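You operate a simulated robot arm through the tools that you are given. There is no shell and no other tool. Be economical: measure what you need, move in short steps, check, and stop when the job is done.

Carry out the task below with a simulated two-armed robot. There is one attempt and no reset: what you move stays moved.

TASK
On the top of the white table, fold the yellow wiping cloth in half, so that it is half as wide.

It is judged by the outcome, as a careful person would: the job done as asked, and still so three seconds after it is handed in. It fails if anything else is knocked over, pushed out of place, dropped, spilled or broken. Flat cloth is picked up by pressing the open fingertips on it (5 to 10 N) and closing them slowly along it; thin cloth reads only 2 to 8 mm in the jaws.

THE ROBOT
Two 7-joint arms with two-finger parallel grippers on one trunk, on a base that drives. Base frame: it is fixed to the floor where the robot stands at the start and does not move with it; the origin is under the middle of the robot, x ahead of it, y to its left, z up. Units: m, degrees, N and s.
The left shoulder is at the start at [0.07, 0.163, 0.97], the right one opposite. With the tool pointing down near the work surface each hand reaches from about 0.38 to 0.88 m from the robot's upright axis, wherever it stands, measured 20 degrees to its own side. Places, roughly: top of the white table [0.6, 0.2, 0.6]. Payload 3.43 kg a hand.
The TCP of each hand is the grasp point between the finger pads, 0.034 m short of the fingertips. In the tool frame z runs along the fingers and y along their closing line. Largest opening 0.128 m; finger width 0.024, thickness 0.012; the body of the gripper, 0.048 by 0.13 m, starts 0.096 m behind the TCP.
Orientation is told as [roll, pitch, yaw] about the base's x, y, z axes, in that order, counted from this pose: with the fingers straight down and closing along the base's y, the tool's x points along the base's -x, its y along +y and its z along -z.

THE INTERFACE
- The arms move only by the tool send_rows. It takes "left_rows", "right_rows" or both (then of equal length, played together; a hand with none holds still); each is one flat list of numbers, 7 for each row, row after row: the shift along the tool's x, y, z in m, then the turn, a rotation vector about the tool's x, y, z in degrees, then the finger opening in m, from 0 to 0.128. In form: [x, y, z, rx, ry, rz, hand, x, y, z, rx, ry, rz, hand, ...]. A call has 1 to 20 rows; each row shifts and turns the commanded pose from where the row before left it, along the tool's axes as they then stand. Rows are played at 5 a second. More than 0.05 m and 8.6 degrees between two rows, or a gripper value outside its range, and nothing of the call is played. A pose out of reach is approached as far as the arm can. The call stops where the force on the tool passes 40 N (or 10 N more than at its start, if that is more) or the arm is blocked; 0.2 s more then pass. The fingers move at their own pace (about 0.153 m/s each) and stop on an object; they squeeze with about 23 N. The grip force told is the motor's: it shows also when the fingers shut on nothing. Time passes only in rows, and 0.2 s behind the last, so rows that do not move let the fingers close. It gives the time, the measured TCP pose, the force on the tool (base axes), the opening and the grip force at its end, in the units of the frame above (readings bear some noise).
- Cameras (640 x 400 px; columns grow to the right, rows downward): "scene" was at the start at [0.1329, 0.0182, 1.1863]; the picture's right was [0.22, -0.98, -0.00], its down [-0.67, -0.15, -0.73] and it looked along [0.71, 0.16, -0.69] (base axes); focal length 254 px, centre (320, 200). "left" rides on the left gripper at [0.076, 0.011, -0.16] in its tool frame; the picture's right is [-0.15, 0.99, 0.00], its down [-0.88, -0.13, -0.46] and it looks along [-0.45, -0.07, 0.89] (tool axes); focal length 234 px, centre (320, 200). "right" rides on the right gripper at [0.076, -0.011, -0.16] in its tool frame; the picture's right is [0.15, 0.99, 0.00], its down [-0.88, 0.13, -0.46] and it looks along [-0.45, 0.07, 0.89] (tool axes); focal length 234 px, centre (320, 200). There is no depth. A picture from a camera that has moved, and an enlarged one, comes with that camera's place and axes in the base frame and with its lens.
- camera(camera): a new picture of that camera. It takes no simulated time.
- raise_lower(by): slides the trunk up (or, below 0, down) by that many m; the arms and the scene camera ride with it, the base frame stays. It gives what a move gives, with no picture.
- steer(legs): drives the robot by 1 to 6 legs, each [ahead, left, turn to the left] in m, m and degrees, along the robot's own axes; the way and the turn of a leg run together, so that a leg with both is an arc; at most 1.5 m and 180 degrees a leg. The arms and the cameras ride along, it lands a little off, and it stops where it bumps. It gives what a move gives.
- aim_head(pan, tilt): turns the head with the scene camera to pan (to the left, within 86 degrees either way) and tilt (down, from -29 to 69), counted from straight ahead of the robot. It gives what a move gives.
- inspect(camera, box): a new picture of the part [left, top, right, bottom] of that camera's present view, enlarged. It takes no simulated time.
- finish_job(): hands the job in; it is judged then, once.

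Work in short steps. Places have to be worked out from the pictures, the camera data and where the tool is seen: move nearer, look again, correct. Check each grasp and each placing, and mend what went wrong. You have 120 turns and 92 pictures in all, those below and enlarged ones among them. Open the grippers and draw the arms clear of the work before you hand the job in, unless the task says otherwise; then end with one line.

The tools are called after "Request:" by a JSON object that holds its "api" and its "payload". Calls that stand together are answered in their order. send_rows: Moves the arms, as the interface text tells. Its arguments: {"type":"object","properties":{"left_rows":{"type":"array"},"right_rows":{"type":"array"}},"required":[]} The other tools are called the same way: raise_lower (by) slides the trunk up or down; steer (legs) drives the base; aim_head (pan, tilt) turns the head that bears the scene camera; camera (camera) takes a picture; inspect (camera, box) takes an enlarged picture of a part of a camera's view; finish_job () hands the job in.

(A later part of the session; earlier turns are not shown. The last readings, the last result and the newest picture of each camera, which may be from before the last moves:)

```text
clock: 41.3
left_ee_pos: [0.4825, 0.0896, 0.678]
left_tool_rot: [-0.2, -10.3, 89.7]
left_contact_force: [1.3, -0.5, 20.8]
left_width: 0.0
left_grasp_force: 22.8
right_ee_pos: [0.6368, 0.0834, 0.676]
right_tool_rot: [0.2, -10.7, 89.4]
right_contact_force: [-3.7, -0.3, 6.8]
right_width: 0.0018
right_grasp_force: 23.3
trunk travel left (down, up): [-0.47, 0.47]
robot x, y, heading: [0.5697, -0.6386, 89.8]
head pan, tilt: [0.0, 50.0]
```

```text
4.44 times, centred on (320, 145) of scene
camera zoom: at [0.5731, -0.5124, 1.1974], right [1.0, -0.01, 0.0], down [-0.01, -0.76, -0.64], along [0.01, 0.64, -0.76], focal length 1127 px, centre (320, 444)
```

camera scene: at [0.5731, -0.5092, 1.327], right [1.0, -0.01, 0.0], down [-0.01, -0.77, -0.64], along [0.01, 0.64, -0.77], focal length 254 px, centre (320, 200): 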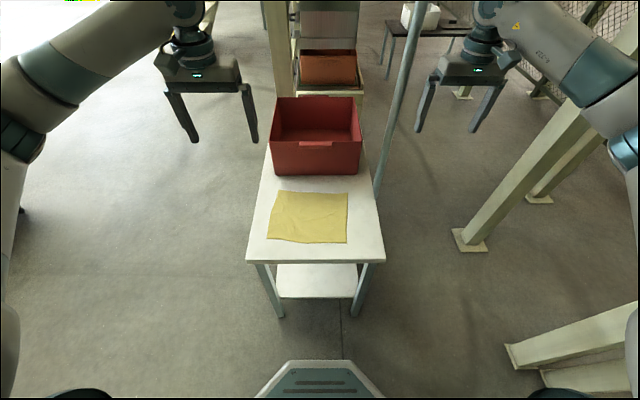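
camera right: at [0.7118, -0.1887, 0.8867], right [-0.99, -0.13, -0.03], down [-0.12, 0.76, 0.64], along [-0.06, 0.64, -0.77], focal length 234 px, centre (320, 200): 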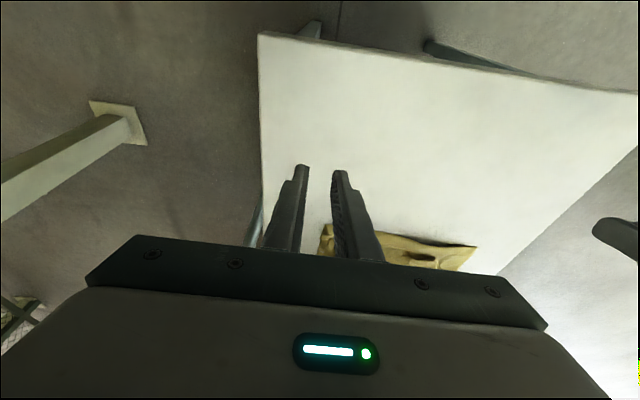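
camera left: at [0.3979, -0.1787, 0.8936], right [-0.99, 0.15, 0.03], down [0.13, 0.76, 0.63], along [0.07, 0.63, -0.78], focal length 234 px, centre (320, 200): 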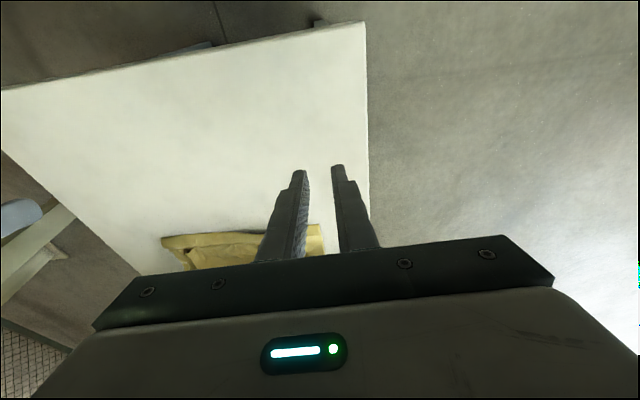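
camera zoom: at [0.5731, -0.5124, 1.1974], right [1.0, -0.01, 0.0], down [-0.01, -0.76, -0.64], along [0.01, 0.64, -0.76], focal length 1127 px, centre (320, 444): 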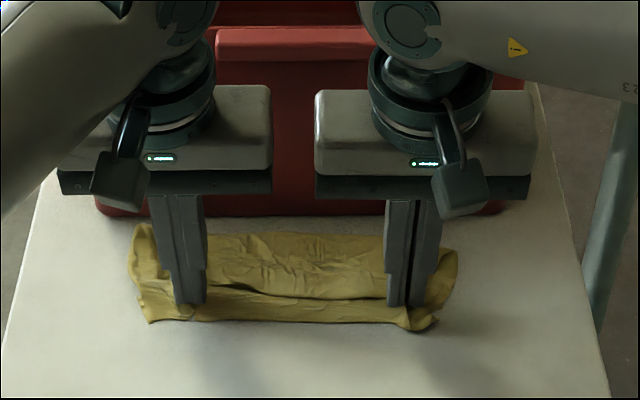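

Right holds (1.8 mm, one layer's pleat); left is empty. I lift both; the right draws its part up and toward me.

Request:
{"api": "send_rows", "payload": {"left_rows": [0, 0, -0.01, 0, 0, 0, 0, 0, 0, -0.02, 0, 0, 0, 0, 0, 0.02, -0.03, 0, 0, 0, 0.02, 0, 0.02, -0.02, 0, 0, 0, 0.04, 0, 0.01, 0, 0, 0, 0, 0.04], "right_rows": [0, 0, -0.01, 0, 0, 0, 0, 0, 0, -0.015, 0, 0, 0, 0, 0.01, 0, -0.015, 0, 0, 0, 0, 0.02, 0, -0.005, 0, 0, 0, 0, 0.02, 0, 0, 0, 0, 0, 0]}}

Request:
{"api": "inspect", "payload": {"camera": "scene", "box": [260, 100, 380, 190]}}

```text
clock: 42.5
left_ee_pos: [0.4329, 0.074, 0.7527]
left_tool_rot: [-0.3, -10.0, 89.7]
left_contact_force: [0.3, -0.4, -0.4]
left_width: 0.0399
left_grasp_force: 0.0
right_ee_pos: [0.6372, 0.0265, 0.7108]
right_tool_rot: [0.2, -10.7, 89.4]
right_contact_force: [-0.3, 0.7, 0.2]
right_width: 0.0022
right_grasp_force: 23.6
trunk travel left (down, up): [-0.47, 0.47]
robot x, y, heading: [0.5714, -0.6362, 89.6]
head pan, tilt: [0.0, 50.0]
```

```text
4.44 times, centred on (320, 145) of scene
camera zoom: at [0.5732, -0.5093, 1.1969], right [1.0, -0.01, 0.0], down [-0.01, -0.77, -0.64], along [0.01, 0.64, -0.77], focal length 1127 px, centre (320, 444)
```

zoom: 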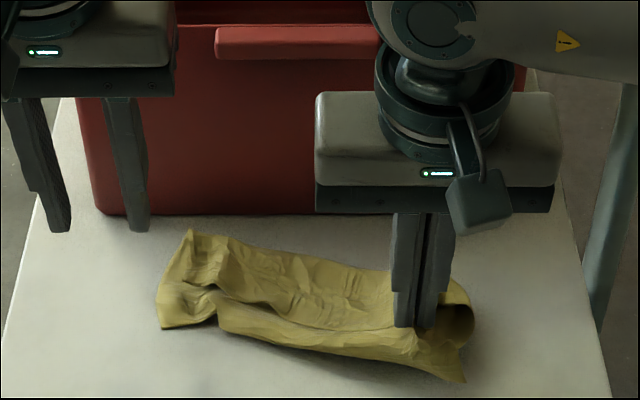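

The right pulls the stack along. I lift it higher so the layers hang free and I can see what is held.

Request:
{"api": "send_rows", "payload": {"right_rows": [0.01, 0, -0.03, 0, 0, 0, 0, 0.01, 0, -0.03, 0, 0, 0, 0, 0.01, 0, -0.03, 0, 0, 0, 0, 0.01, 0, -0.03, 0, 0, 0, 0, 0, 0, 0, 0, 0, 0, 0]}}

Request:
{"api": "inspect", "payload": {"camera": "scene", "box": [230, 80, 410, 220]}}

```text
clock: 43.7
left_ee_pos: [0.4327, 0.0761, 0.7521]
left_tool_rot: [-0.3, -10.1, 89.6]
left_contact_force: [0.5, -0.2, -0.3]
left_width: 0.0398
left_grasp_force: 0.0
right_ee_pos: [0.6372, -0.0336, 0.8215]
right_tool_rot: [0.3, -10.5, 89.4]
right_contact_force: [0.3, -0.4, 0.5]
right_width: 0.0021
right_grasp_force: 23.2
trunk travel left (down, up): [-0.47, 0.47]
robot x, y, heading: [0.5675, -0.6376, 89.6]
head pan, tilt: [0.0, 50.0]
```

```text
2.86 times, centred on (320, 150) of scene
camera zoom: at [0.5731, -0.5089, 1.1969], right [1.0, -0.01, 0.0], down [-0.01, -0.77, -0.64], along [0.01, 0.64, -0.77], focal length 725 px, centre (320, 343)
```

zoom: 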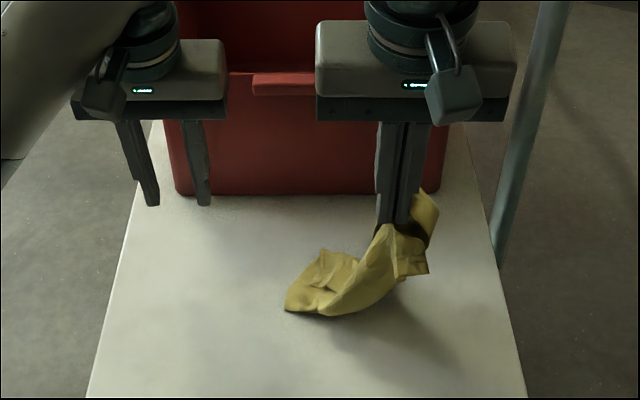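

I lift it fully clear to see how it hangs.

Request:
{"api": "send_rows", "payload": {"right_rows": [0.005, 0, -0.04, 0, 0, 0, 0, 0.005, 0, -0.04, 0, 0, 0, 0, 0.005, 0, -0.04, 0, 0, 0, 0, 0, 0, 0, 0, 0, 0, 0, 0, 0, 0, 0, 0, 0, 0]}}

Request:
{"api": "inspect", "payload": {"camera": "scene", "box": [250, 60, 410, 200]}}

Request:
{"api": "camera", "payload": {"camera": "right"}}

Request:
{"api": "camera", "payload": {"camera": "left"}}

```text
clock: 44.9
left_ee_pos: [0.4337, 0.0754, 0.7522]
left_tool_rot: [-0.3, -10.1, 89.8]
left_contact_force: [0.3, 0.3, -0.5]
left_width: 0.0396
left_grasp_force: 0.1
right_ee_pos: [0.6378, -0.0723, 0.9363]
right_tool_rot: [0.2, -10.5, 89.4]
right_contact_force: [-0.1, -0.7, 0.6]
right_width: 0.0022
right_grasp_force: 23.3
trunk travel left (down, up): [-0.47, 0.47]
robot x, y, heading: [0.5684, -0.6366, 89.4]
head pan, tilt: [0.0, 50.0]
```

```text
2.86 times, centred on (330, 130) of scene
camera zoom: at [0.5729, -0.5096, 1.197], right [1.0, -0.01, 0.0], down [-0.01, -0.77, -0.64], along [0.01, 0.64, -0.77], focal length 725 px, centre (291, 400)
```

zoom: 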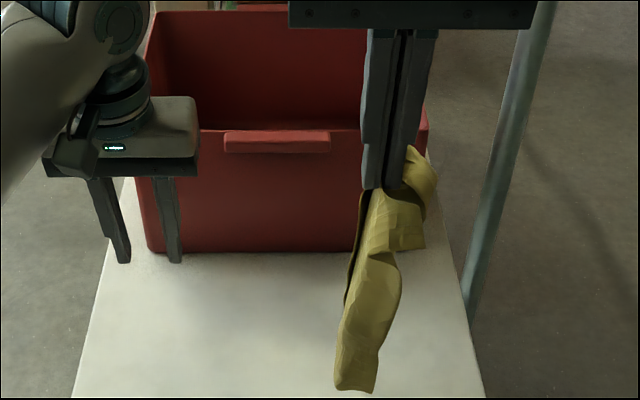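

```text
59 pictures are left
camera right: at [0.6474, -0.1745, 1.0786], right [-0.99, -0.13, -0.02], down [-0.12, 0.78, 0.61], along [-0.06, 0.61, -0.79], focal length 234 px, centre (320, 200)
```

right: 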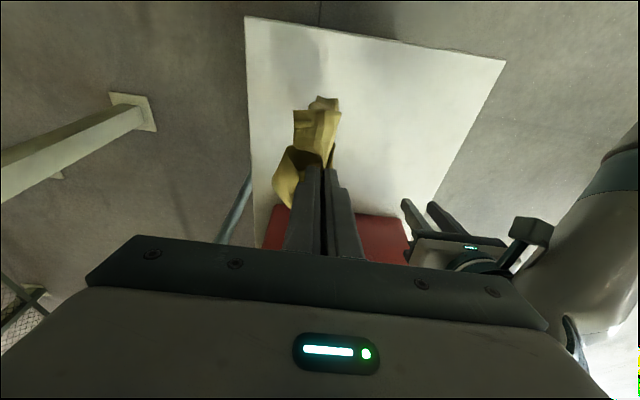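

```text
58 pictures are left
camera left: at [0.4203, -0.0287, 0.8968], right [-0.99, 0.15, 0.02], down [0.13, 0.79, 0.6], along [0.07, 0.6, -0.8], focal length 234 px, centre (320, 200)
```

left: 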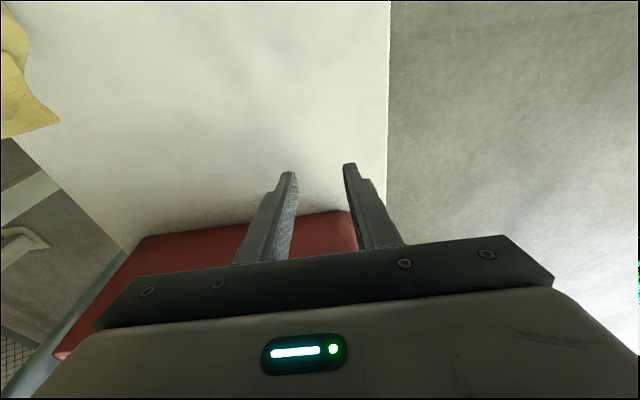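

The cloth hangs in a bundle. I zoom in to identify corners before re-spreading it.

Request:
{"api": "inspect", "payload": {"camera": "scene", "box": [325, 90, 375, 165]}}

Request:
{"api": "inspect", "payload": {"camera": "right", "box": [250, 80, 380, 220]}}

```text
5.33 times, centred on (350, 128) of scene
camera zoom: at [0.5729, -0.5096, 1.197], right [1.0, -0.01, 0.0], down [-0.01, -0.77, -0.64], along [0.01, 0.64, -0.77], focal length 1352 px, centre (160, 587)
```

zoom: 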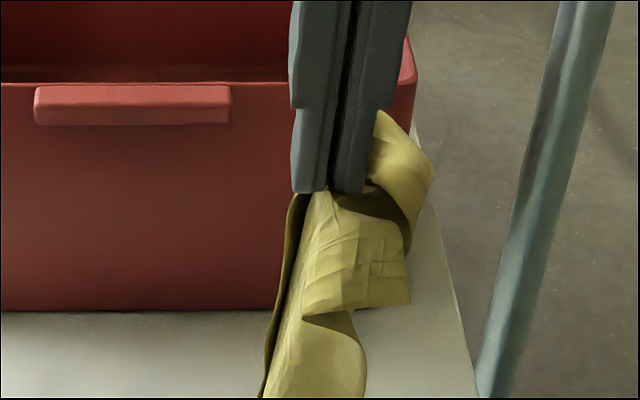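

```text
2.86 times, centred on (315, 150) of right
camera zoom: at [0.6474, -0.1745, 1.0786], right [-0.99, -0.13, -0.02], down [-0.12, 0.78, 0.61], along [-0.06, 0.61, -0.79], focal length 669 px, centre (334, 343)
```

zoom: 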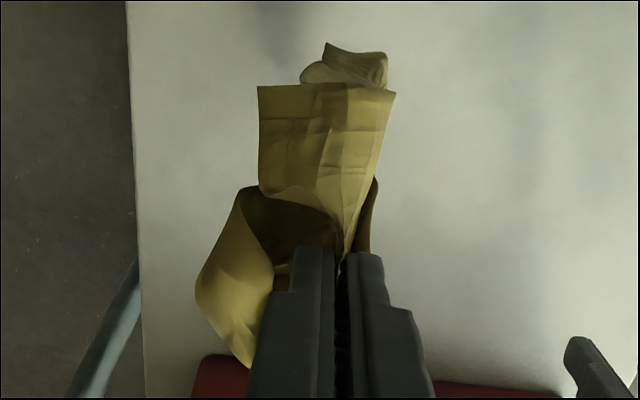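

The held spot is near a cloth corner with the rest trailing. I'll lay the cloth down trailing away diagonally so it spreads: first moving the left hand aside and the right hand toward the table's far left.

Request:
{"api": "send_rows", "payload": {"left_rows": [0.02, 0.015, -0.01, 0, 0, 0, 0.04, 0.025, 0.015, -0.01, 0, 0, 0, 0.04, 0.025, 0.02, -0.01, 0, 0, 0, 0.04, 0.025, 0.02, -0.01, 0, 0, 0, 0.04, 0.025, 0.02, -0.01, 0, 0, 0, 0.04, 0, 0, 0, 0, 0, 0, 0.04, 0, 0, 0, 0, 0, 0, 0.04, 0, 0, 0, 0, 0, 0, 0.04, 0, 0, 0, 0, 0, 0, 0.04, 0, 0, 0, 0, 0, 0, 0.04], "right_rows": [0, 0, 0, 0, 0, 0, 0, 0, 0, 0, 0, 0, 0, 0, -0.0256, 0.0256, 0.0045, 0, 0, 0, 0, -0.0256, 0.0256, 0.0045, 0, 0, 0, 0, -0.0256, 0.0256, 0.0045, 0, 0, 0, 0, -0.0256, 0.0256, 0.0045, 0, 0, 0, 0, -0.0256, 0.0256, 0.0045, 0, 0, 0, 0, 0, 0, 0, 0, 0, 0, 0, 0.004, 0, 0.025, 0, 0, 0, 0, 0.004, 0, 0.025, 0, 0, 0, 0]}}

Request:
{"api": "inspect", "payload": {"camera": "scene", "box": [230, 60, 410, 200]}}

```text
clock: 47.1
left_ee_pos: [0.3417, -0.049, 0.7783]
left_tool_rot: [-0.3, -10.0, 89.7]
left_contact_force: [-0.7, -0.1, 0.4]
left_width: 0.0398
left_grasp_force: 0.0
right_ee_pos: [0.5085, 0.0625, 0.8854]
right_tool_rot: [0.3, -10.7, 89.5]
right_contact_force: [-0.4, 0.2, 0.5]
right_width: 0.0021
right_grasp_force: 23.4
trunk travel left (down, up): [-0.47, 0.47]
robot x, y, heading: [0.5728, -0.6345, 89.2]
head pan, tilt: [0.0, 50.0]
```

```text
2.86 times, centred on (320, 130) of scene
camera zoom: at [0.5733, -0.5091, 1.197], right [1.0, -0.01, 0.0], down [-0.01, -0.77, -0.64], along [0.01, 0.64, -0.77], focal length 725 px, centre (320, 400)
```

zoom: 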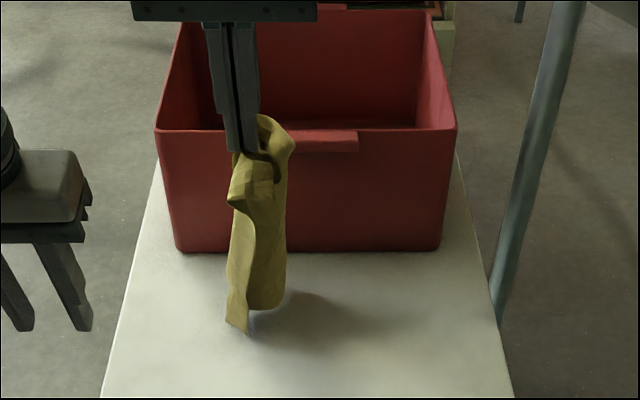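

The lower end is just above the table. I lower while moving right and toward me so that the cloth trails out.

Request:
{"api": "send_rows", "payload": {"right_rows": [0.026, -0.021, 0.0178, 0, 0, 0, 0, 0.026, -0.021, 0.0178, 0, 0, 0, 0, 0.026, -0.021, 0.0178, 0, 0, 0, 0, 0.026, -0.021, 0.0178, 0, 0, 0, 0, 0.026, -0.021, 0.0178, 0, 0, 0, 0, 0.026, -0.021, 0.0178, 0, 0, 0, 0, 0.026, -0.021, 0.0178, 0, 0, 0, 0, 0.024, -0.015, 0.012, 0, 0, 0, 0, 0, 0, 0, 0, 0, 0, 0]}}

Request:
{"api": "inspect", "payload": {"camera": "scene", "box": [230, 100, 410, 240]}}

Request:
{"api": "camera", "payload": {"camera": "right"}}

```text
clock: 49.1
left_ee_pos: [0.342, -0.0492, 0.7813]
left_tool_rot: [-0.2, -9.9, 89.7]
left_contact_force: [0.2, 1.1, 0.7]
left_width: 0.04
left_grasp_force: 0.2
right_ee_pos: [0.668, -0.1165, 0.7129]
right_tool_rot: [0.2, -10.6, 89.4]
right_contact_force: [-0.9, -0.1, 0.6]
right_width: 0.002
right_grasp_force: 22.8
trunk travel left (down, up): [-0.47, 0.47]
robot x, y, heading: [0.5683, -0.6345, 89.5]
head pan, tilt: [0.0, 50.0]
```

```text
2.86 times, centred on (320, 170) of scene
camera zoom: at [0.5728, -0.5092, 1.1969], right [1.0, -0.01, 0.0], down [-0.01, -0.77, -0.64], along [0.01, 0.64, -0.77], focal length 725 px, centre (320, 286)
```

zoom: 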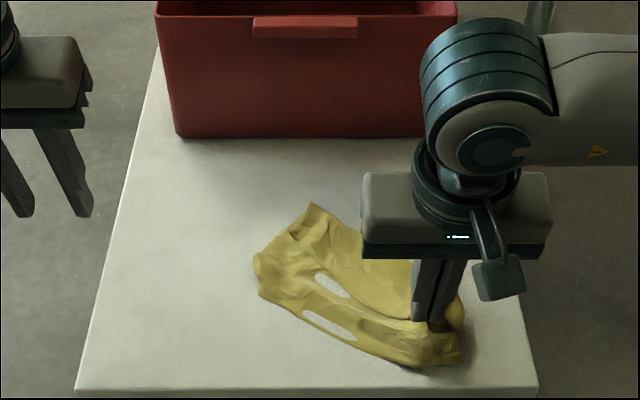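

```text
53 pictures are left
camera right: at [0.679, -0.2194, 0.8547], right [-0.99, -0.13, -0.02], down [-0.12, 0.78, 0.61], along [-0.06, 0.61, -0.79], focal length 234 px, centre (320, 200)
```

right: 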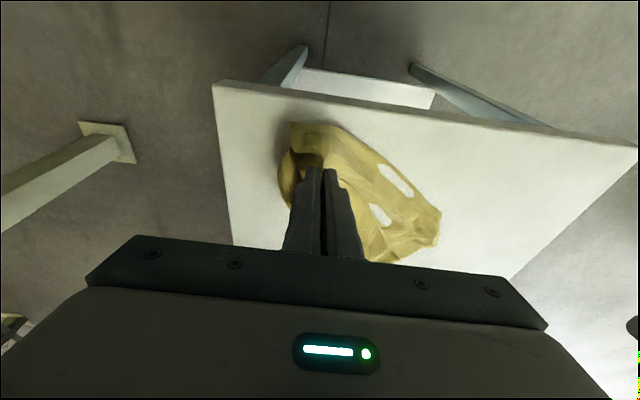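

It spread out a lot. I lower the corner, release, and draw the right hand up and away for a full view.

Request:
{"api": "send_rows", "payload": {"right_rows": [0.003, -0.005, 0.015, 0, 0, 0, 0, 0.003, -0.005, 0.013, 0, 0, 0, 0, 0, 0, 0, 0, 0, 0, 0.01, 0, 0, 0, 0, 0, 0, 0.02, 0, 0, 0, 0, 0, 0, 0.03, 0, 0, -0.03, 0, 0, 0, 0.03, 0, 0, -0.04, 0, 0, 0, 0.03, 0, -0.02, -0.04, 0, 0, 0, 0.03, 0, -0.04, -0.02, 0, 0, 0, 0.03, 0, -0.04, 0, 0, 0, 0, 0.03]}}

Request:
{"api": "inspect", "payload": {"camera": "scene", "box": [230, 120, 410, 240]}}

```text
clock: 51.3
left_ee_pos: [0.3423, -0.0494, 0.7805]
left_tool_rot: [-0.2, -10.1, 89.6]
left_contact_force: [0.5, 0.0, 1.1]
left_width: 0.0399
left_grasp_force: 0.0
right_ee_pos: [0.7813, -0.1401, 0.8147]
right_tool_rot: [0.1, -10.5, 89.3]
right_contact_force: [-0.2, -0.3, -0.3]
right_width: 0.0299
right_grasp_force: 0.1
trunk travel left (down, up): [-0.47, 0.47]
robot x, y, heading: [0.5725, -0.636, 89.4]
head pan, tilt: [0.0, 50.0]
```

```text
3.33 times, centred on (320, 180) of scene
camera zoom: at [0.5741, -0.5096, 1.197], right [1.0, -0.01, 0.0], down [-0.01, -0.77, -0.64], along [0.0, 0.64, -0.77], focal length 845 px, centre (320, 267)
```

zoom: 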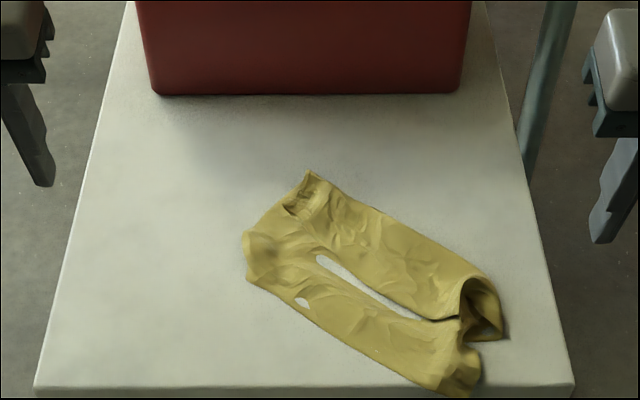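

The cloth now seems to have both long sides turned inward like a gate fold, with one end near the table edge. I bring the right hand camera above for a close look.

Request:
{"api": "send_rows", "payload": {"right_rows": [0, 0.04, -0.01, 0, 0, 0, 0.03, 0, 0.04, -0.01, 0, 0, 0, 0.03, -0.01, 0.04, -0.01, 0, 0, 0, 0.03, -0.02, 0.02, -0.01, 0, 0, 0, 0.03]}}

Request:
{"api": "inspect", "payload": {"camera": "right", "box": [200, 40, 480, 250]}}

```text
clock: 52.3
left_ee_pos: [0.3416, -0.0499, 0.7793]
left_tool_rot: [-0.3, -9.9, 89.6]
left_contact_force: [-0.1, -0.1, 0.5]
left_width: 0.0396
left_grasp_force: 0.0
right_ee_pos: [0.6382, -0.1162, 0.8582]
right_tool_rot: [0.2, -10.6, 89.5]
right_contact_force: [0.2, -0.2, -0.5]
right_width: 0.0303
right_grasp_force: 0.1
trunk travel left (down, up): [-0.47, 0.47]
robot x, y, heading: [0.5695, -0.6374, 89.4]
head pan, tilt: [0.0, 50.0]
```

```text
1.90 times, centred on (340, 145) of right
camera zoom: at [0.6483, -0.2198, 1.0], right [-0.99, -0.13, -0.02], down [-0.12, 0.78, 0.61], along [-0.06, 0.61, -0.79], focal length 446 px, centre (282, 305)
```

zoom: 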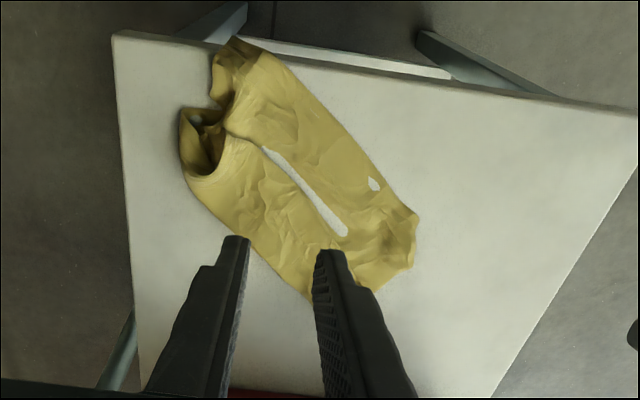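

I'll unroll it sideways: pinch the top layer of the far band beside the slit (about (0.643,-0.055)) and pull it outward. I move the right hand above that spot, fingers vertical.

Request:
{"api": "send_rows", "payload": {"right_rows": [-0.03, -0.002, 0, 0, 5.3, 0, 0.04, -0.03, -0.002, 0, 0, 5.3, 0, 0.04, 0, 0, 0.04, 0, 0, 0, 0.04, 0, 0, 0.04, 0, 0, 0, 0.04, 0, 0, 0.04, 0, 0, 0, 0.04, 0, 0, 0.025, 0, 0, 0, 0.04, 0, 0, 0, 0, 0, 0, 0.04]}}

Request:
{"api": "inspect", "payload": {"camera": "scene", "box": [240, 120, 400, 240]}}

Request:
{"api": "inspect", "payload": {"camera": "right", "box": [220, 60, 460, 240]}}

```text
clock: 53.9
left_ee_pos: [0.3423, -0.0486, 0.7791]
left_tool_rot: [-0.3, -10.1, 89.7]
left_contact_force: [0.8, 0.5, 0.1]
left_width: 0.0399
left_grasp_force: 0.0
right_ee_pos: [0.6428, -0.0602, 0.7224]
right_tool_rot: [0.2, 0.0, 89.5]
right_contact_force: [0.2, -0.2, -0.6]
right_width: 0.0399
right_grasp_force: 0.0
trunk travel left (down, up): [-0.47, 0.47]
robot x, y, heading: [0.5704, -0.6363, 89.7]
head pan, tilt: [0.0, 50.0]
```

```text
3.33 times, centred on (320, 180) of scene
camera zoom: at [0.573, -0.5093, 1.197], right [1.0, -0.01, 0.0], down [-0.01, -0.77, -0.64], along [0.01, 0.64, -0.77], focal length 845 px, centre (320, 267)
```

zoom: 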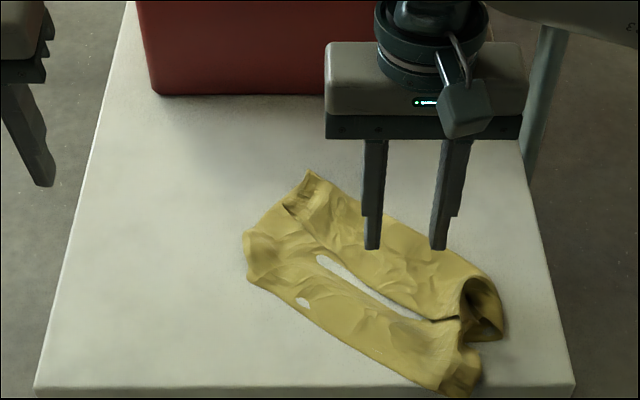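

```text
2.22 times, centred on (340, 150) of right
camera zoom: at [0.6531, -0.1351, 0.8799], right [-0.99, -0.14, 0.0], down [-0.12, 0.88, 0.46], along [-0.07, 0.45, -0.89], focal length 520 px, centre (276, 311)
```

zoom: 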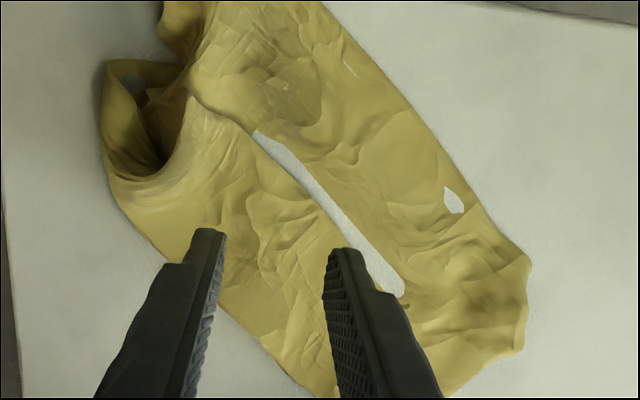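

The view supports turned-in edges, with the flap's free edge at the slit. I descend onto the far band close to the slit.

Request:
{"api": "send_rows", "payload": {"right_rows": [0.006, 0, 0.02, 0, 0, 0, 0.04, 0, 0, 0.015, 0, 0, 0, 0.04, 0, 0, 0.005, 0, 0, 0, 0.04, 0, 0, 0.003, 0, 0, 0, 0.04, 0, 0, 0.002, 0, 0, 0, 0.04, 0, 0, 0, 0, 0, 0, 0.04]}}

```text
clock: 55.3
left_ee_pos: [0.3424, -0.0485, 0.7799]
left_tool_rot: [-0.2, -10.1, 89.7]
left_contact_force: [0.9, 0.0, -0.4]
left_width: 0.0399
left_grasp_force: 0.0
right_ee_pos: [0.6438, -0.0651, 0.6777]
right_tool_rot: [0.2, 0.0, 89.4]
right_contact_force: [-0.3, -0.4, 0.9]
right_width: 0.04
right_grasp_force: 0.0
trunk travel left (down, up): [-0.47, 0.47]
robot x, y, heading: [0.5683, -0.6365, 89.9]
head pan, tilt: [0.0, 50.0]
```

Just touching. I press a bit and close slowly.

Request:
{"api": "send_rows", "payload": {"right_rows": [0, 0, 0.003, 0, 0, 0, 0.04, 0, 0, 0.001, 0, 0, 0, 0.036, 0, 0, 0, 0, 0, 0, 0.032, 0, 0, 0, 0, 0, 0, 0.028, 0, 0, 0, 0, 0, 0, 0.024, 0, 0, 0, 0, 0, 0, 0.02, 0, 0, 0, 0, 0, 0, 0.016, 0, 0, 0, 0, 0, 0, 0.012, 0, 0, 0, 0, 0, 0, 0.008, 0, 0, 0, 0, 0, 0, 0.004, 0, 0, 0, 0, 0, 0, 0, 0, 0, 0, 0, 0, 0, 0]}}

Request:
{"api": "inspect", "payload": {"camera": "right", "box": [220, 60, 460, 240]}}

```text
clock: 57.9
left_ee_pos: [0.3414, -0.0512, 0.78]
left_tool_rot: [-0.2, -10.2, 89.7]
left_contact_force: [0.8, -0.2, -0.3]
left_width: 0.0398
left_grasp_force: 0.0
right_ee_pos: [0.6432, -0.0658, 0.675]
right_tool_rot: [0.1, -0.2, 89.3]
right_contact_force: [0.8, 1.5, 30.2]
right_width: 0.0
right_grasp_force: 22.7
trunk travel left (down, up): [-0.47, 0.47]
robot x, y, heading: [0.5706, -0.6367, 89.9]
head pan, tilt: [0.0, 50.0]
```

```text
2.22 times, centred on (340, 150) of right
camera zoom: at [0.6537, -0.1416, 0.8336], right [-0.99, -0.14, 0.0], down [-0.12, 0.88, 0.46], along [-0.07, 0.45, -0.89], focal length 520 px, centre (276, 311)
```

zoom: 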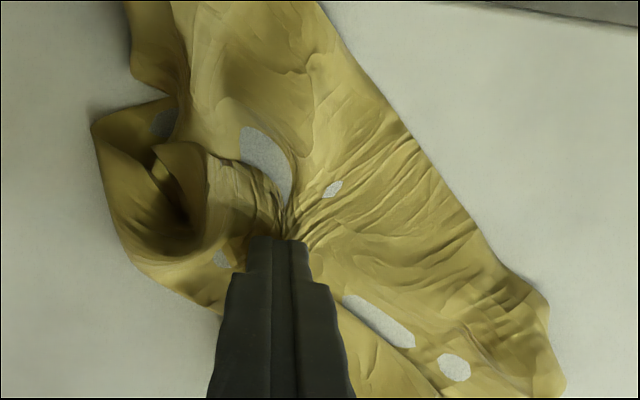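

It closed on nothing, and the white patches turn out to be just places where the cloth lies in the table surface. I lift off and look again from above.

Request:
{"api": "send_rows", "payload": {"right_rows": [0, 0, -0.02, 0, 0, 0, 0, 0, 0, -0.04, 0, 0, 0, 0.03, 0, 0, -0.05, 0, 0, 0, 0.04, 0, 0, -0.05, 0, 0, 0, 0.04, 0.03, 0, -0.02, 0, 0, 0, 0.04]}}

Request:
{"api": "inspect", "payload": {"camera": "right", "box": [200, 40, 480, 250]}}

Request:
{"api": "inspect", "payload": {"camera": "scene", "box": [270, 150, 390, 240]}}

```text
clock: 59.1
left_ee_pos: [0.3429, -0.0497, 0.7793]
left_tool_rot: [-0.3, -10.1, 89.8]
left_contact_force: [-0.1, -0.2, -0.2]
left_width: 0.0397
left_grasp_force: 0.1
right_ee_pos: [0.6454, -0.0959, 0.8552]
right_tool_rot: [0.1, 0.0, 89.5]
right_contact_force: [1.5, -0.4, -0.2]
right_width: 0.04
right_grasp_force: 0.1
trunk travel left (down, up): [-0.47, 0.47]
robot x, y, heading: [0.5694, -0.6338, 89.6]
head pan, tilt: [0.0, 50.0]
```

```text
1.90 times, centred on (340, 145) of right
camera zoom: at [0.6567, -0.172, 1.013], right [-0.99, -0.14, 0.0], down [-0.12, 0.88, 0.46], along [-0.07, 0.45, -0.89], focal length 446 px, centre (282, 305)
```

zoom: 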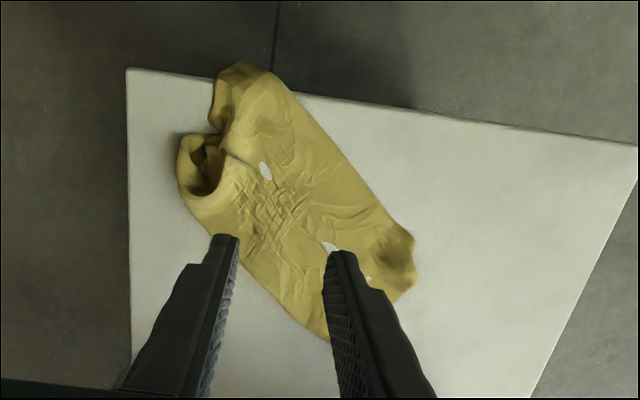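

```text
4.44 times, centred on (330, 195) of scene
camera zoom: at [0.5731, -0.5099, 1.197], right [1.0, -0.01, 0.0], down [-0.01, -0.77, -0.64], along [0.01, 0.64, -0.77], focal length 1127 px, centre (276, 222)
```

zoom: 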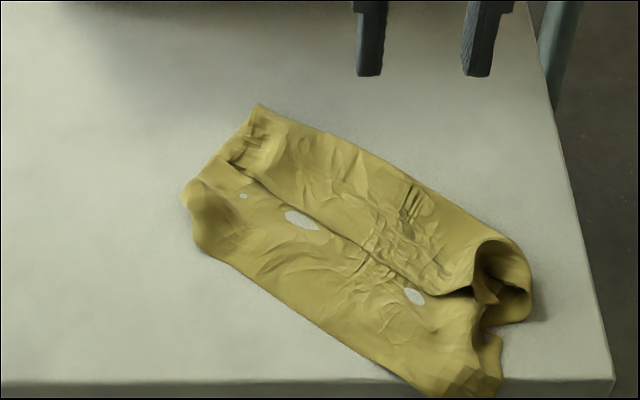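

Now it's clearer: a flap (~5 cm) is folded over from the far side, and the near side seems turned under by ~4 cm. I'll pinch the near edge with both hands at about (0.55,-0.076) and (0.658,-0.163), lift the cloth so it hangs open, and re-lay it straight.

Request:
{"api": "send_rows", "payload": {"left_rows": [0.0043, -0.0345, 0.01, 0, 5, 0, 0.04, 0.0043, -0.0345, 0.01, 0, 5, 0, 0.04, 0.0043, -0.0345, 0.01, 0, 0, 0, 0.04, 0.0043, -0.0345, 0.01, 0, 0, 0, 0.04, 0.0043, -0.0345, 0.01, 0, 0, 0, 0.04, 0.0043, -0.0345, 0.01, 0, 0, 0, 0.04, 0, 0, 0, 0, 0, 0, 0.04], "right_rows": [0.0112, -0.0021, 0.0225, 0, 0, 0, 0.04, 0.0112, -0.0021, 0.0225, 0, 0, 0, 0.04, 0.0112, -0.0021, 0.0225, 0, 0, 0, 0.04, 0.0112, -0.0021, 0.0225, 0, 0, 0, 0.04, 0.0112, -0.0021, 0.0225, 0, 0, 0, 0.04, 0.0112, -0.0021, 0.0225, 0, 0, 0, 0.04, 0, 0, 0, 0, 0, 0, 0.04]}}

Request:
{"api": "inspect", "payload": {"camera": "scene", "box": [250, 140, 410, 240]}}

```text
clock: 60.7
left_ee_pos: [0.5492, -0.0735, 0.7183]
left_tool_rot: [-0.3, 0.0, 89.7]
left_contact_force: [-0.5, -0.1, -0.4]
left_width: 0.0402
left_grasp_force: 0.1
right_ee_pos: [0.6551, -0.1619, 0.7186]
right_tool_rot: [0.2, 0.0, 89.4]
right_contact_force: [0.1, -0.6, -0.1]
right_width: 0.0401
right_grasp_force: 0.1
trunk travel left (down, up): [-0.47, 0.47]
robot x, y, heading: [0.5678, -0.6368, 89.1]
head pan, tilt: [0.0, 50.0]
```

```text
4.00 times, centred on (330, 190) of scene
camera zoom: at [0.5725, -0.5094, 1.197], right [1.0, -0.01, 0.0], down [-0.01, -0.77, -0.64], along [0.01, 0.64, -0.77], focal length 1014 px, centre (280, 240)
```

zoom: 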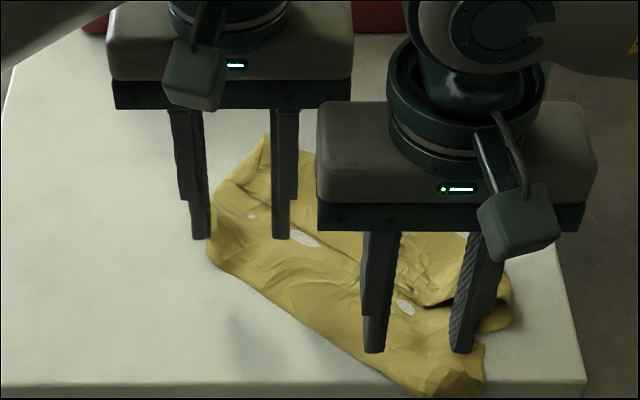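

Left will land with one finger just outside the edge, good. The right would be very near the table edge, so I shift it 1.2 cm inward and descend both.

Request:
{"api": "send_rows", "payload": {"left_rows": [-0.002, 0, 0.015, 0, 0, 0, 0.04, 0, 0, 0.015, 0, 0, 0, 0.04, 0, 0, 0.007, 0, 0, 0, 0.04, 0, 0, 0.003, 0, 0, 0, 0.04, 0, 0, 0.003, 0, 0, 0, 0.04, 0, 0, 0, 0, 0, 0, 0.04], "right_rows": [-0.012, 0, 0.015, 0, 0, 0, 0.04, 0, 0, 0.015, 0, 0, 0, 0.04, 0, 0, 0.007, 0, 0, 0, 0.04, 0, 0, 0.003, 0, 0, 0, 0.04, 0, 0, 0.003, 0, 0, 0, 0.04, 0, 0, 0, 0, 0, 0, 0.04]}}

```text
clock: 62.1
left_ee_pos: [0.5487, -0.0726, 0.6779]
left_tool_rot: [-0.3, -0.1, 89.7]
left_contact_force: [-0.5, -0.2, -0.2]
left_width: 0.0398
left_grasp_force: 0.1
right_ee_pos: [0.6562, -0.15, 0.676]
right_tool_rot: [0.2, 0.1, 89.4]
right_contact_force: [-1.1, -0.8, 1.2]
right_width: 0.0399
right_grasp_force: 0.2
trunk travel left (down, up): [-0.47, 0.47]
robot x, y, heading: [0.568, -0.6384, 89.6]
head pan, tilt: [0.0, 50.0]
```

Request:
{"api": "send_rows", "payload": {"left_rows": [0, 0, 0.003, 0, 0, 0, 0.04, 0, 0, 0.0015, 0, 0, 0, 0.04, 0, 0, 0, 0, 0, 0, 0.04], "right_rows": [0, 0, 0.002, 0, 0, 0, 0.04, 0, 0, 0.001, 0, 0, 0, 0.04, 0, 0, 0, 0, 0, 0, 0.04]}}

```text
clock: 62.9
left_ee_pos: [0.5479, -0.0731, 0.6761]
left_tool_rot: [-0.5, -0.3, 89.7]
left_contact_force: [1.0, 2.0, 11.0]
left_width: 0.0398
left_grasp_force: 0.0
right_ee_pos: [0.656, -0.1508, 0.6758]
right_tool_rot: [0.3, -0.2, 89.4]
right_contact_force: [0.9, 1.8, 24.8]
right_width: 0.0403
right_grasp_force: 0.6
trunk travel left (down, up): [-0.47, 0.47]
robot x, y, heading: [0.5724, -0.6348, 89.5]
head pan, tilt: [0.0, 50.0]
```

Contact: left 11 N, right 25 N. I ease the right by 3 mm and close both slowly.

Request:
{"api": "send_rows", "payload": {"left_rows": [0, 0, 0, 0, 0, 0, 0.04, 0, 0, 0, 0, 0, 0, 0.036, 0, 0, 0, 0, 0, 0, 0.032, 0, 0, 0.0005, 0, 0, 0, 0.028, 0, 0, 0, 0, 0, 0, 0.024, 0, 0, 0, 0, 0, 0, 0.02, 0, 0, 0, 0, 0, 0, 0.016, 0, 0, 0, 0, 0, 0, 0.012, 0, 0, 0, 0, 0, 0, 0.008, 0, 0, 0, 0, 0, 0, 0.004, 0, 0, 0, 0, 0, 0, 0, 0, 0, 0, 0, 0, 0, 0], "right_rows": [0, 0, -0.003, 0, 0, 0, 0.04, 0, 0, 0, 0, 0, 0, 0.036, 0, 0, 0, 0, 0, 0, 0.032, 0, 0, 0, 0, 0, 0, 0.028, 0, 0, 0, 0, 0, 0, 0.024, 0, 0, 0, 0, 0, 0, 0.02, 0, 0, 0, 0, 0, 0, 0.016, 0, 0, 0, 0, 0, 0, 0.012, 0, 0, 0, 0, 0, 0, 0.008, 0, 0, 0, 0, 0, 0, 0.004, 0, 0, 0, 0, 0, 0, 0, 0, 0, 0, 0, 0, 0, 0]}}

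Request:
{"api": "inspect", "payload": {"camera": "scene", "box": [250, 140, 410, 240]}}

```text
clock: 64.5
left_ee_pos: [0.5494, -0.0724, 0.6761]
left_tool_rot: [-0.5, -0.5, 89.6]
left_contact_force: [-1.2, -1.3, 17.2]
left_width: 0.0157
left_grasp_force: 0.0
right_ee_pos: [0.6554, -0.1501, 0.6761]
right_tool_rot: [0.1, 0.0, 89.4]
right_contact_force: [0.8, -0.3, -1.6]
right_width: 0.016
right_grasp_force: 0.1
trunk travel left (down, up): [-0.47, 0.47]
robot x, y, heading: [0.5689, -0.6382, 89.6]
head pan, tilt: [0.0, 50.0]
stopped in row 7 (left hand): the force on the tool passed its limit (the readings are from after the stop); the commanded pose is now the measured one
```

```text
4.00 times, centred on (330, 190) of scene
camera zoom: at [0.573, -0.5103, 1.1967], right [1.0, -0.01, 0.0], down [-0.01, -0.77, -0.64], along [0.01, 0.64, -0.77], focal length 1014 px, centre (280, 240)
```

zoom: 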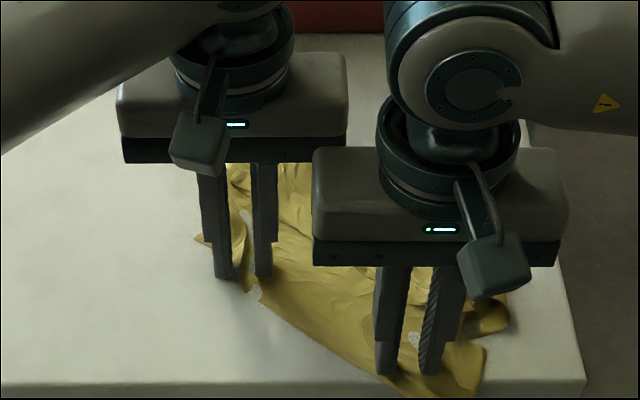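

The left hit the force limit midway. I ease it 1.5 mm, press the right 2 mm, and finish closing.

Request:
{"api": "send_rows", "payload": {"left_rows": [0, 0, -0.0015, 0, 0, 0, 0.016, 0, 0, 0, 0, 0, 0, 0.014, 0, 0, 0, 0, 0, 0, 0.012, 0, 0, 0, 0, 0, 0, 0.009, 0, 0, 0, 0, 0, 0, 0.006, 0, 0, 0, 0, 0, 0, 0.003, 0, 0, 0, 0, 0, 0, 0, 0, 0, 0, 0, 0, 0, 0], "right_rows": [0, 0, 0.002, 0, 0, 0, 0.016, 0, 0, 0, 0, 0, 0, 0.014, 0, 0, 0, 0, 0, 0, 0.012, 0, 0, 0, 0, 0, 0, 0.009, 0, 0, 0, 0, 0, 0, 0.006, 0, 0, 0, 0, 0, 0, 0.003, 0, 0, 0, 0, 0, 0, 0, 0, 0, 0, 0, 0, 0, 0]}}

Request:
{"api": "inspect", "payload": {"camera": "scene", "box": [250, 140, 410, 240]}}

```text
clock: 66.3
left_ee_pos: [0.5475, -0.0731, 0.6763]
left_tool_rot: [-0.5, -0.3, 89.6]
left_contact_force: [0.6, -0.1, 0.6]
left_width: 0.0019
left_grasp_force: 22.7
right_ee_pos: [0.6546, -0.1535, 0.6759]
right_tool_rot: [0.2, -0.1, 89.4]
right_contact_force: [-1.2, 2.7, 31.5]
right_width: 0.0
right_grasp_force: 23.4
trunk travel left (down, up): [-0.47, 0.47]
robot x, y, heading: [0.5707, -0.6384, 89.4]
head pan, tilt: [0.0, 50.0]
```

```text
4.00 times, centred on (330, 190) of scene
camera zoom: at [0.5727, -0.5115, 1.1973], right [1.0, -0.01, 0.0], down [-0.01, -0.76, -0.64], along [0.01, 0.64, -0.76], focal length 1014 px, centre (280, 240)
```

zoom: 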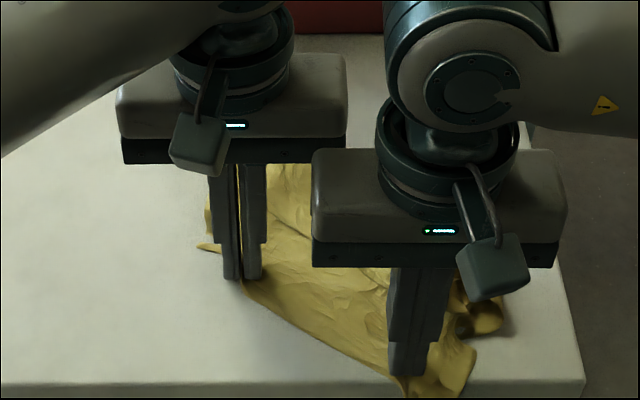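

Left holds (1.9 mm); right slipped. I redo the right 2.5 cm further right so one finger lies outside the cloth's end.

Request:
{"api": "send_rows", "payload": {"right_rows": [0, 0, -0.015, 0, 0, 0, 0, -0.003, -0.025, 0, 0, 0, 0, 0.05, 0, 0, 0, 0, 0, 0, 0.05, 0, 0, 0.008, 0, 0, 0, 0.05, 0, 0, 0.003, 0, 0, 0, 0.05, 0, 0, 0.001, 0, 0, 0, 0.05, 0, 0, 0, 0, 0, 0, 0.05]}}

```text
clock: 67.9
left_ee_pos: [0.5489, -0.0727, 0.6744]
left_tool_rot: [-0.4, -0.1, 89.7]
left_contact_force: [1.2, 1.0, 10.4]
left_width: 0.0019
left_grasp_force: 23.5
right_ee_pos: [0.6802, -0.1479, 0.6767]
right_tool_rot: [0.3, 0.0, 89.5]
right_contact_force: [0.1, 0.1, 0.6]
right_width: 0.0498
right_grasp_force: 0.0
trunk travel left (down, up): [-0.47, 0.47]
robot x, y, heading: [0.566, -0.6356, 89.5]
head pan, tilt: [0.0, 50.0]
```

Request:
{"api": "send_rows", "payload": {"right_rows": [0, 0, 0.002, 0, 0, 0, 0.05, 0, 0, 0.001, 0, 0, 0, 0.046, 0, 0, 0, 0, 0, 0, 0.042, 0, 0, 0, 0, 0, 0, 0.038, 0, 0, 0, 0, 0, 0, 0.034, 0, 0, 0, 0, 0, 0, 0.03, 0, 0, 0, 0, 0, 0, 0.026, 0, 0, 0, 0, 0, 0, 0.022, 0, 0, 0, 0, 0, 0, 0.018, 0, 0, 0, 0, 0, 0, 0.014, 0, 0, 0, 0, 0, 0, 0.01, 0, 0, 0, 0, 0, 0, 0.006, 0, 0, 0, 0, 0, 0, 0.002, 0, 0, 0, 0, 0, 0, 0, 0, 0, 0, 0, 0, 0, 0]}}

Request:
{"api": "inspect", "payload": {"camera": "scene", "box": [250, 140, 410, 240]}}

```text
clock: 71.1
left_ee_pos: [0.5488, -0.0728, 0.6761]
left_tool_rot: [-0.5, -0.3, 89.6]
left_contact_force: [11.9, -7.6, -0.4]
left_width: 0.0022
left_grasp_force: 23.0
right_ee_pos: [0.6802, -0.1488, 0.6748]
right_tool_rot: [0.3, -0.1, 89.5]
right_contact_force: [-15.6, 6.2, 27.8]
right_width: 0.0023
right_grasp_force: 22.9
trunk travel left (down, up): [-0.47, 0.47]
robot x, y, heading: [0.5656, -0.6313, 89.4]
head pan, tilt: [0.0, 50.0]
```

```text
4.00 times, centred on (330, 190) of scene
camera zoom: at [0.5723, -0.5115, 1.1973], right [1.0, -0.01, 0.0], down [-0.01, -0.76, -0.64], along [0.01, 0.64, -0.76], focal length 1014 px, centre (280, 240)
```

zoom: 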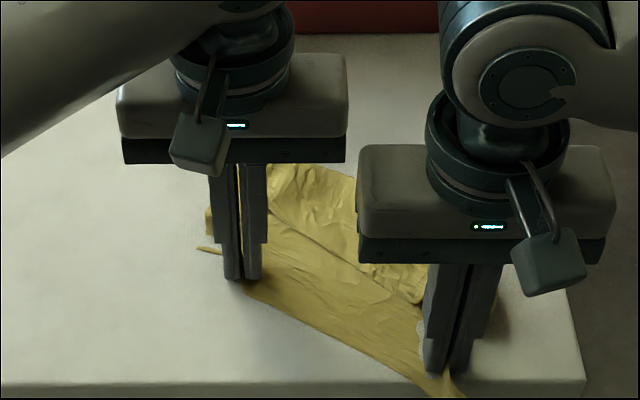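

Both now hold with tension between them. I lift both, relaxing slightly, and align the hands side by side in x so the cloth hangs open.

Request:
{"api": "send_rows", "payload": {"left_rows": [0, 0, -0.02, 0, 0, 0, 0, 0, 0, -0.028, 0, 0, 0, 0, 0, 0, -0.028, 0, 0, 0, 0, 0, 0.0098, -0.028, 0, 0, 0, 0, 0, 0.0098, -0.028, 0, 0, 0, 0, 0, 0.0098, -0.028, 0, 0, 0, 0, 0, 0.0098, -0.028, 0, 0, 0, 0, 0, 0.0098, -0.028, 0, 0, 0, 0, 0, 0, 0, 0, 0, 0, 0], "right_rows": [0, 0.004, -0.02, 0, 0, 0, 0, 0, 0, -0.028, 0, 0, 0, 0, 0, 0, -0.028, 0, 0, 0, 0, -0.0158, 0.0055, -0.028, 0, 0, 0, 0, -0.0158, 0.0055, -0.028, 0, 0, 0, 0, -0.0158, 0.0055, -0.028, 0, 0, 0, 0, -0.0158, 0.0055, -0.028, 0, 0, 0, 0, -0.0158, 0.0055, -0.028, 0, 0, 0, 0, 0, 0, 0, 0, 0, 0, 0]}}

Request:
{"api": "inspect", "payload": {"camera": "scene", "box": [240, 50, 420, 200]}}

Request:
{"api": "camera", "payload": {"camera": "right"}}

```text
clock: 73.1
left_ee_pos: [0.4999, -0.0699, 0.8912]
left_tool_rot: [-0.5, -0.3, 89.6]
left_contact_force: [16.7, 3.1, 0.3]
left_width: 0.002
left_grasp_force: 23.3
right_ee_pos: [0.6514, -0.0689, 0.8878]
right_tool_rot: [0.3, 0.1, 89.5]
right_contact_force: [-16.1, -4.0, 0.7]
right_width: 0.0027
right_grasp_force: 22.6
trunk travel left (down, up): [-0.47, 0.47]
robot x, y, heading: [0.5743, -0.6379, 89.4]
head pan, tilt: [0.0, 50.0]
```

```text
2.67 times, centred on (330, 125) of scene
camera zoom: at [0.5735, -0.5088, 1.1969], right [1.0, -0.01, 0.0], down [-0.01, -0.77, -0.64], along [0.01, 0.64, -0.77], focal length 676 px, centre (293, 400)
```

zoom: 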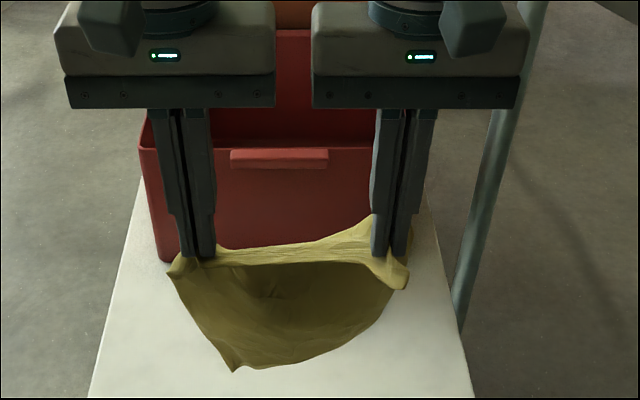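

```text
40 pictures are left
camera right: at [0.6621, -0.1426, 1.0464], right [-0.99, -0.14, 0.01], down [-0.12, 0.88, 0.46], along [-0.07, 0.45, -0.89], focal length 234 px, centre (320, 200)
```

right: 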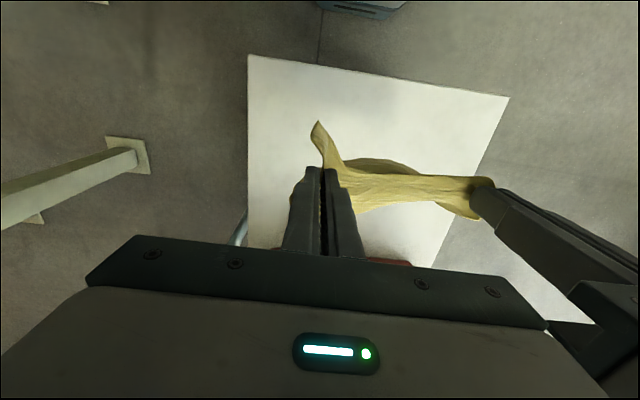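

The cloth is taut between the hands and hangs in front and perhaps behind. I check from the left hand and zoom on the lobe.

Request:
{"api": "camera", "payload": {"camera": "left"}}

Request:
{"api": "inspect", "payload": {"camera": "scene", "box": [290, 110, 410, 200]}}

```text
39 pictures are left
camera left: at [0.4882, -0.1485, 1.0506], right [-0.99, 0.15, -0.01], down [0.13, 0.88, 0.46], along [0.08, 0.45, -0.89], focal length 234 px, centre (320, 200)
```

left: 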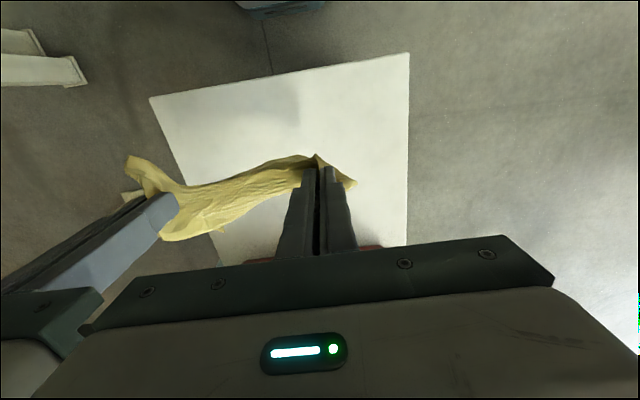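

```text
4.44 times, centred on (350, 155) of scene
camera zoom: at [0.5735, -0.5088, 1.1969], right [1.0, -0.01, 0.0], down [-0.01, -0.77, -0.64], along [0.01, 0.64, -0.77], focal length 1127 px, centre (187, 400)
```

zoom: 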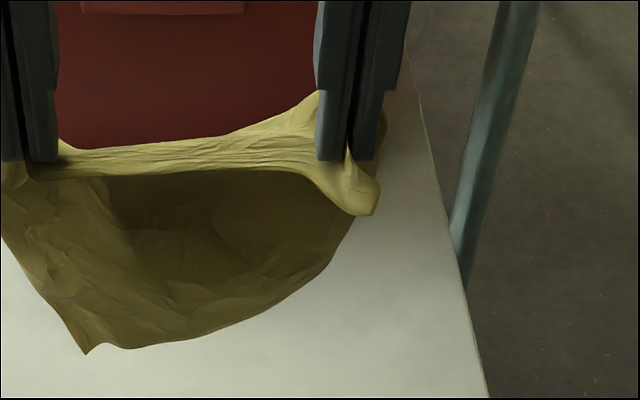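

A real corner hangs below the left hand; the rest drapes behind. I move both hands toward the bin side, then lay the sheet down pulling toward me.

Request:
{"api": "send_rows", "payload": {"left_rows": [-0.03, 0, 0, 0, 0, 0, 0, -0.03, 0, 0, 0, 0, 0, 0, -0.03, 0, 0, 0, 0, 0, 0, -0.02, 0, 0, 0, 0, 0, 0, 0, 0, 0.03, 0, 0, 0, 0, 0, 0, 0.025, 0, 0, 0, 0, 0.015, 0, 0.02, 0, 0, 0, 0, 0.02, 0, 0.025, 0, 0, 0, 0, 0.02, 0, 0.025, 0, 0, 0, 0, 0.025, 0, 0.025, 0, 0, 0, 0, 0.025, 0, 0.02, 0, 0, 0, 0, 0.025, 0, 0.015, 0, 0, 0, 0, 0, 0, 0, 0, 0, 0, 0], "right_rows": [-0.03, 0.003, 0, 0, 0, 0, 0, -0.03, 0, 0, 0, 0, 0, 0, -0.03, 0, 0, 0, 0, 0, 0, -0.02, 0, 0, 0, 0, 0, 0, 0, 0, 0.03, 0, 0, 0, 0, 0, 0, 0.025, 0, 0, 0, 0, 0.015, 0, 0.02, 0, 0, 0, 0, 0.02, 0, 0.025, 0, 0, 0, 0, 0.02, 0, 0.025, 0, 0, 0, 0, 0.025, 0, 0.025, 0, 0, 0, 0, 0.025, 0, 0.02, 0, 0, 0, 0, 0.025, 0, 0.015, 0, 0, 0, 0, 0, 0, 0, 0, 0, 0, 0]}}

Request:
{"api": "inspect", "payload": {"camera": "scene", "box": [240, 100, 400, 220]}}

```text
clock: 75.9
left_ee_pos: [0.4991, -0.0914, 0.7044]
left_tool_rot: [-0.4, -0.3, 89.7]
left_contact_force: [10.7, 1.7, -0.1]
left_width: 0.0021
left_grasp_force: 23.0
right_ee_pos: [0.6469, -0.0884, 0.7053]
right_tool_rot: [0.3, 0.0, 89.5]
right_contact_force: [-8.8, -1.9, 0.1]
right_width: 0.0026
right_grasp_force: 23.3
trunk travel left (down, up): [-0.47, 0.47]
robot x, y, heading: [0.5702, -0.6371, 89.4]
head pan, tilt: [0.0, 50.0]
```

```text
3.33 times, centred on (320, 160) of scene
camera zoom: at [0.5731, -0.5091, 1.1969], right [1.0, -0.01, 0.0], down [-0.01, -0.77, -0.64], along [0.01, 0.64, -0.77], focal length 845 px, centre (320, 333)
```

zoom: 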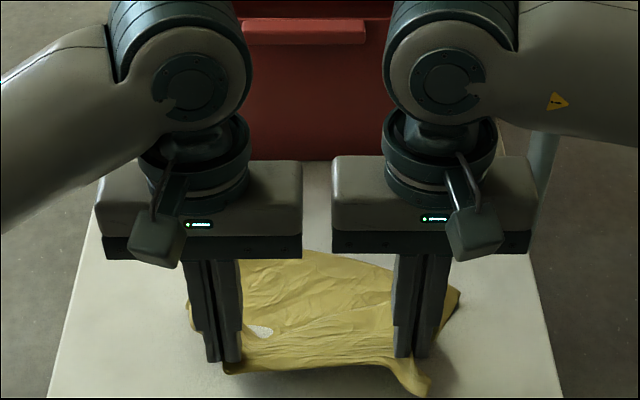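

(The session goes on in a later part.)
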